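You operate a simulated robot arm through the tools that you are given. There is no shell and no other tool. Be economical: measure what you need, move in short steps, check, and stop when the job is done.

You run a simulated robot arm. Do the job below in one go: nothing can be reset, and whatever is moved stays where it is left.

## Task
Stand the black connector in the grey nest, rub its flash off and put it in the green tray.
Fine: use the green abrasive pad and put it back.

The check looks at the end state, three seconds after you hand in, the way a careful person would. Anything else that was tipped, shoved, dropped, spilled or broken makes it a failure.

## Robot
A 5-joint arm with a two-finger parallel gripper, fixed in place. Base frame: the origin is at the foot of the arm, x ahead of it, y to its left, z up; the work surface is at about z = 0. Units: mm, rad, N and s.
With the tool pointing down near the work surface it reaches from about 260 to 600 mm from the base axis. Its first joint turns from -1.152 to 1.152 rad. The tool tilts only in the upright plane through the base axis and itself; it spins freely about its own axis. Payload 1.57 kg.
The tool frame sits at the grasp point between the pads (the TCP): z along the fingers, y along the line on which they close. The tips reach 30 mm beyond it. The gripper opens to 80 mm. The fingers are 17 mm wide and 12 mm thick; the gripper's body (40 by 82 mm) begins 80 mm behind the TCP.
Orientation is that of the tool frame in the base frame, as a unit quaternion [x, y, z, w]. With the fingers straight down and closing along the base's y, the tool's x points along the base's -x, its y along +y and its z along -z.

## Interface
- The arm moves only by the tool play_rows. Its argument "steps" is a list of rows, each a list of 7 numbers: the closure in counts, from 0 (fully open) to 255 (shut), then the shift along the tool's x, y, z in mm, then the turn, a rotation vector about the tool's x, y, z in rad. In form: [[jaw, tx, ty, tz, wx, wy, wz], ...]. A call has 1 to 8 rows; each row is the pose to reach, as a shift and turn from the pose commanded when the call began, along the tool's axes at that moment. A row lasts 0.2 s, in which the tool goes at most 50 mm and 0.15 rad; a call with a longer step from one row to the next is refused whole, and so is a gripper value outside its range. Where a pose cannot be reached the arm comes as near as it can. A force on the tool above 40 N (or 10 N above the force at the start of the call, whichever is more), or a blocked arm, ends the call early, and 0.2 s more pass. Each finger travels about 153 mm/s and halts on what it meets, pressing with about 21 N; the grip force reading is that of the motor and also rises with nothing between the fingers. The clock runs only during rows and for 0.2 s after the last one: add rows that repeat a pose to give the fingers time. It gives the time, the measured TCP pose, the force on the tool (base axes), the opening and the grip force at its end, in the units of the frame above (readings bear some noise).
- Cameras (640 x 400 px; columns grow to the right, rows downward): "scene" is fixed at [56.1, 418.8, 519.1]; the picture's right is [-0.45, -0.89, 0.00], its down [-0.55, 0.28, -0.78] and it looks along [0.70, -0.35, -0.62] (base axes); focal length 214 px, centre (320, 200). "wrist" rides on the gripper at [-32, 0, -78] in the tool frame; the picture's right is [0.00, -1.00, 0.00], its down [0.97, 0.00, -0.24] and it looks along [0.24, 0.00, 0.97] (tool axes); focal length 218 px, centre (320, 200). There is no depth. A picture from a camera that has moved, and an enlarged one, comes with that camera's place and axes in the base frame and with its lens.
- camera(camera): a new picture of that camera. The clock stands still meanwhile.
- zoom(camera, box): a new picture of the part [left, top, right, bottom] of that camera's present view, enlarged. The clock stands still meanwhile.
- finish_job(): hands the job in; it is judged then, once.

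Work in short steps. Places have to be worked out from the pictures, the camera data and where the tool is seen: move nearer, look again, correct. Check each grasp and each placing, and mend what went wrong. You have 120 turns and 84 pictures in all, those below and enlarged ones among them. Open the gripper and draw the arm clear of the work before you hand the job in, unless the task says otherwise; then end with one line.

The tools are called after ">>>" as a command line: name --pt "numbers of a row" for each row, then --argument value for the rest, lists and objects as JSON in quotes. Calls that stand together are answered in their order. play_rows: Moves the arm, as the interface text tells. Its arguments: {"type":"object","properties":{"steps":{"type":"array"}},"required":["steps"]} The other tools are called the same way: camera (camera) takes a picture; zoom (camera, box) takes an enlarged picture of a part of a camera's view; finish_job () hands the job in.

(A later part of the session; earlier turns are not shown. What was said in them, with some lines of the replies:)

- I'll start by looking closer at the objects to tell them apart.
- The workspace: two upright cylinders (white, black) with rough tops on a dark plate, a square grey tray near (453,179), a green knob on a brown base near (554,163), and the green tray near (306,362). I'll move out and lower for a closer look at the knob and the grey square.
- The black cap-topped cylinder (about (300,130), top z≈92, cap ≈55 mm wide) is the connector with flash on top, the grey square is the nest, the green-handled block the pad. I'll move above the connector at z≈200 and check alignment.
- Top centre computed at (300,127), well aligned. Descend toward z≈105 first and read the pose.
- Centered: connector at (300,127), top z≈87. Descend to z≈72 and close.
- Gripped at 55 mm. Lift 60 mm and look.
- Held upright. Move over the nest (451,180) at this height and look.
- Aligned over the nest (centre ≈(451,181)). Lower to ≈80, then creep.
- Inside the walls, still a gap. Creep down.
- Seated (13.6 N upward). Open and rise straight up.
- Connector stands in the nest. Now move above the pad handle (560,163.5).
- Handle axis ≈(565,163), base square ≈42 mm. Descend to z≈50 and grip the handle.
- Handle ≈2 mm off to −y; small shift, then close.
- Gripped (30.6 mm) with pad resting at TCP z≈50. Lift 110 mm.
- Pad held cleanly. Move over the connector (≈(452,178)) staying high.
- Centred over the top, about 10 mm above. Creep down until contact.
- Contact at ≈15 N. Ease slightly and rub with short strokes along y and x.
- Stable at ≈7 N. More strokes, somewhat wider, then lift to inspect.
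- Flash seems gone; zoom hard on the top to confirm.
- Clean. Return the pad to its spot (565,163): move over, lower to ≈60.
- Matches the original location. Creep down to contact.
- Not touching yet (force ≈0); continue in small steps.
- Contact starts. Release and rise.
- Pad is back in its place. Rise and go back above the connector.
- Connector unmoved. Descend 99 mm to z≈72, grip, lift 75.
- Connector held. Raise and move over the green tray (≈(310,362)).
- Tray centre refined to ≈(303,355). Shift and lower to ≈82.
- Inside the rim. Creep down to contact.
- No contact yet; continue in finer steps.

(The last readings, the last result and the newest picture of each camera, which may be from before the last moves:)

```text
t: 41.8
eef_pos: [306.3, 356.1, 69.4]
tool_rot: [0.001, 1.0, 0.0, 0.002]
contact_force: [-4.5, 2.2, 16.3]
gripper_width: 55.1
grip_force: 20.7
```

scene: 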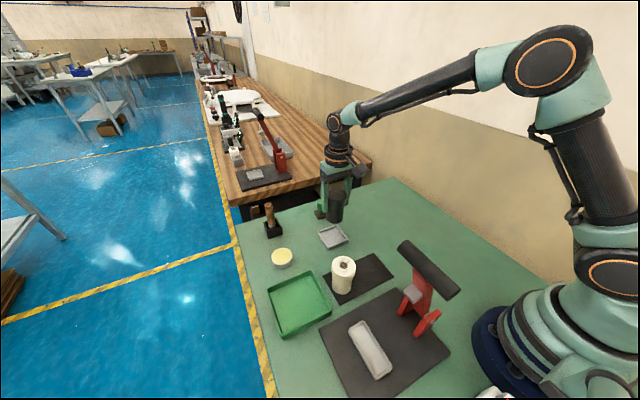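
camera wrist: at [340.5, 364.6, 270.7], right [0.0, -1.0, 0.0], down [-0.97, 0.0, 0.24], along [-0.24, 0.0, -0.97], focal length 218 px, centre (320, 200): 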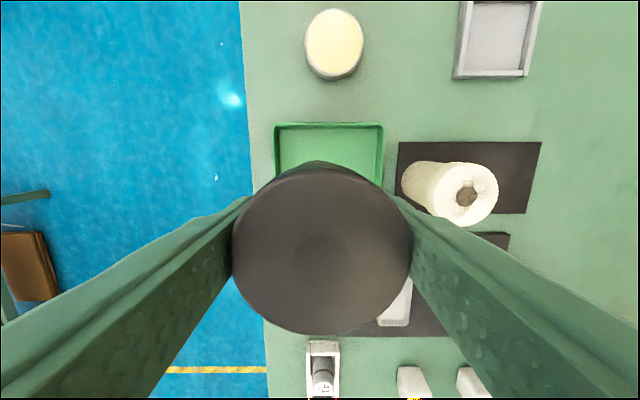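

Seated. Release and rise.

>>> play_rows --pt "255 0 0 -1 0 0 0" --pt "60 0 0 -1 0 0 0" --pt "0 0 0 -1 0 0 0" --pt "0 0 0 -1 0 0 0" --pt "0 0 0 -35 0 0 0" --pt "0 0 0 -75 0 0 0" --pt "0 0 0 -120 0 0 0" --pt "0 0 0 -150 0 0 0"

>>> play_rows --pt "0 0 -40 0 0 0 0" --pt "0 0 -80 -20 0 0 0" --pt "0 0 -120 -40 0 0 0" --pt "0 0 -160 -50 0 0 0" --pt "0 0 -160 -50 0 0 0"

>>> camera --camera "scene"

>>> zoom --camera "scene" --box '[220, 180, 400, 360]'

```text
t: 43.6
eef_pos: [307.1, 354.2, 216.6]
tool_rot: [0.001, 1.0, 0.0, 0.001]
contact_force: [0.9, 0.6, -0.6]
gripper_width: 79.9
grip_force: 0.1
```

```text
t: 44.8
eef_pos: [303.6, 194.7, 269.2]
tool_rot: [0.0, 1.0, 0.0, 0.0]
contact_force: [-0.5, 0.3, 0.5]
gripper_width: 80.2
grip_force: 0.1
```

```text
40 pictures are left
```

scene: 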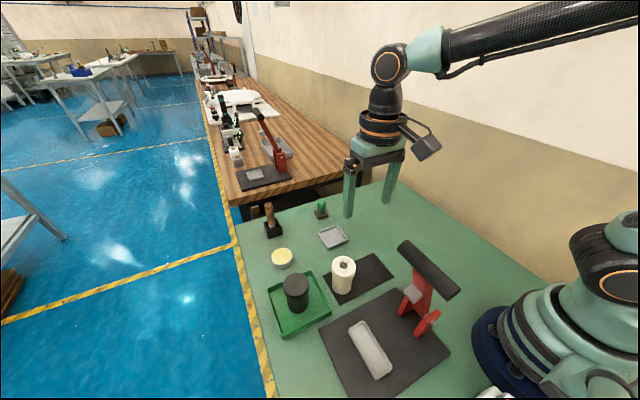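

```text
2.22 times, centred on (310, 270) of scene
camera zoom: at [56.1, 418.8, 519.1], right [-0.45, -0.89, 0.0], down [-0.55, 0.28, -0.78], along [0.7, -0.35, -0.62], focal length 477 px, centre (342, 44)
```

zoom: 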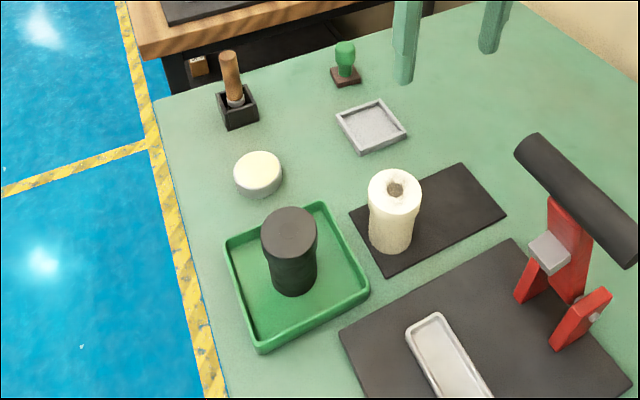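

The connector stands clean in the green tray, the pad is back in its place, nothing else looks disturbed, and the arm is clear with the gripper open. Handing in.

>>> finish_job

```text
The job is handed in.
```

The black connector was stood in the grey nest, its flash rubbed off with the green abrasive pad, and it now stands in the green tray with the pad back where it was.
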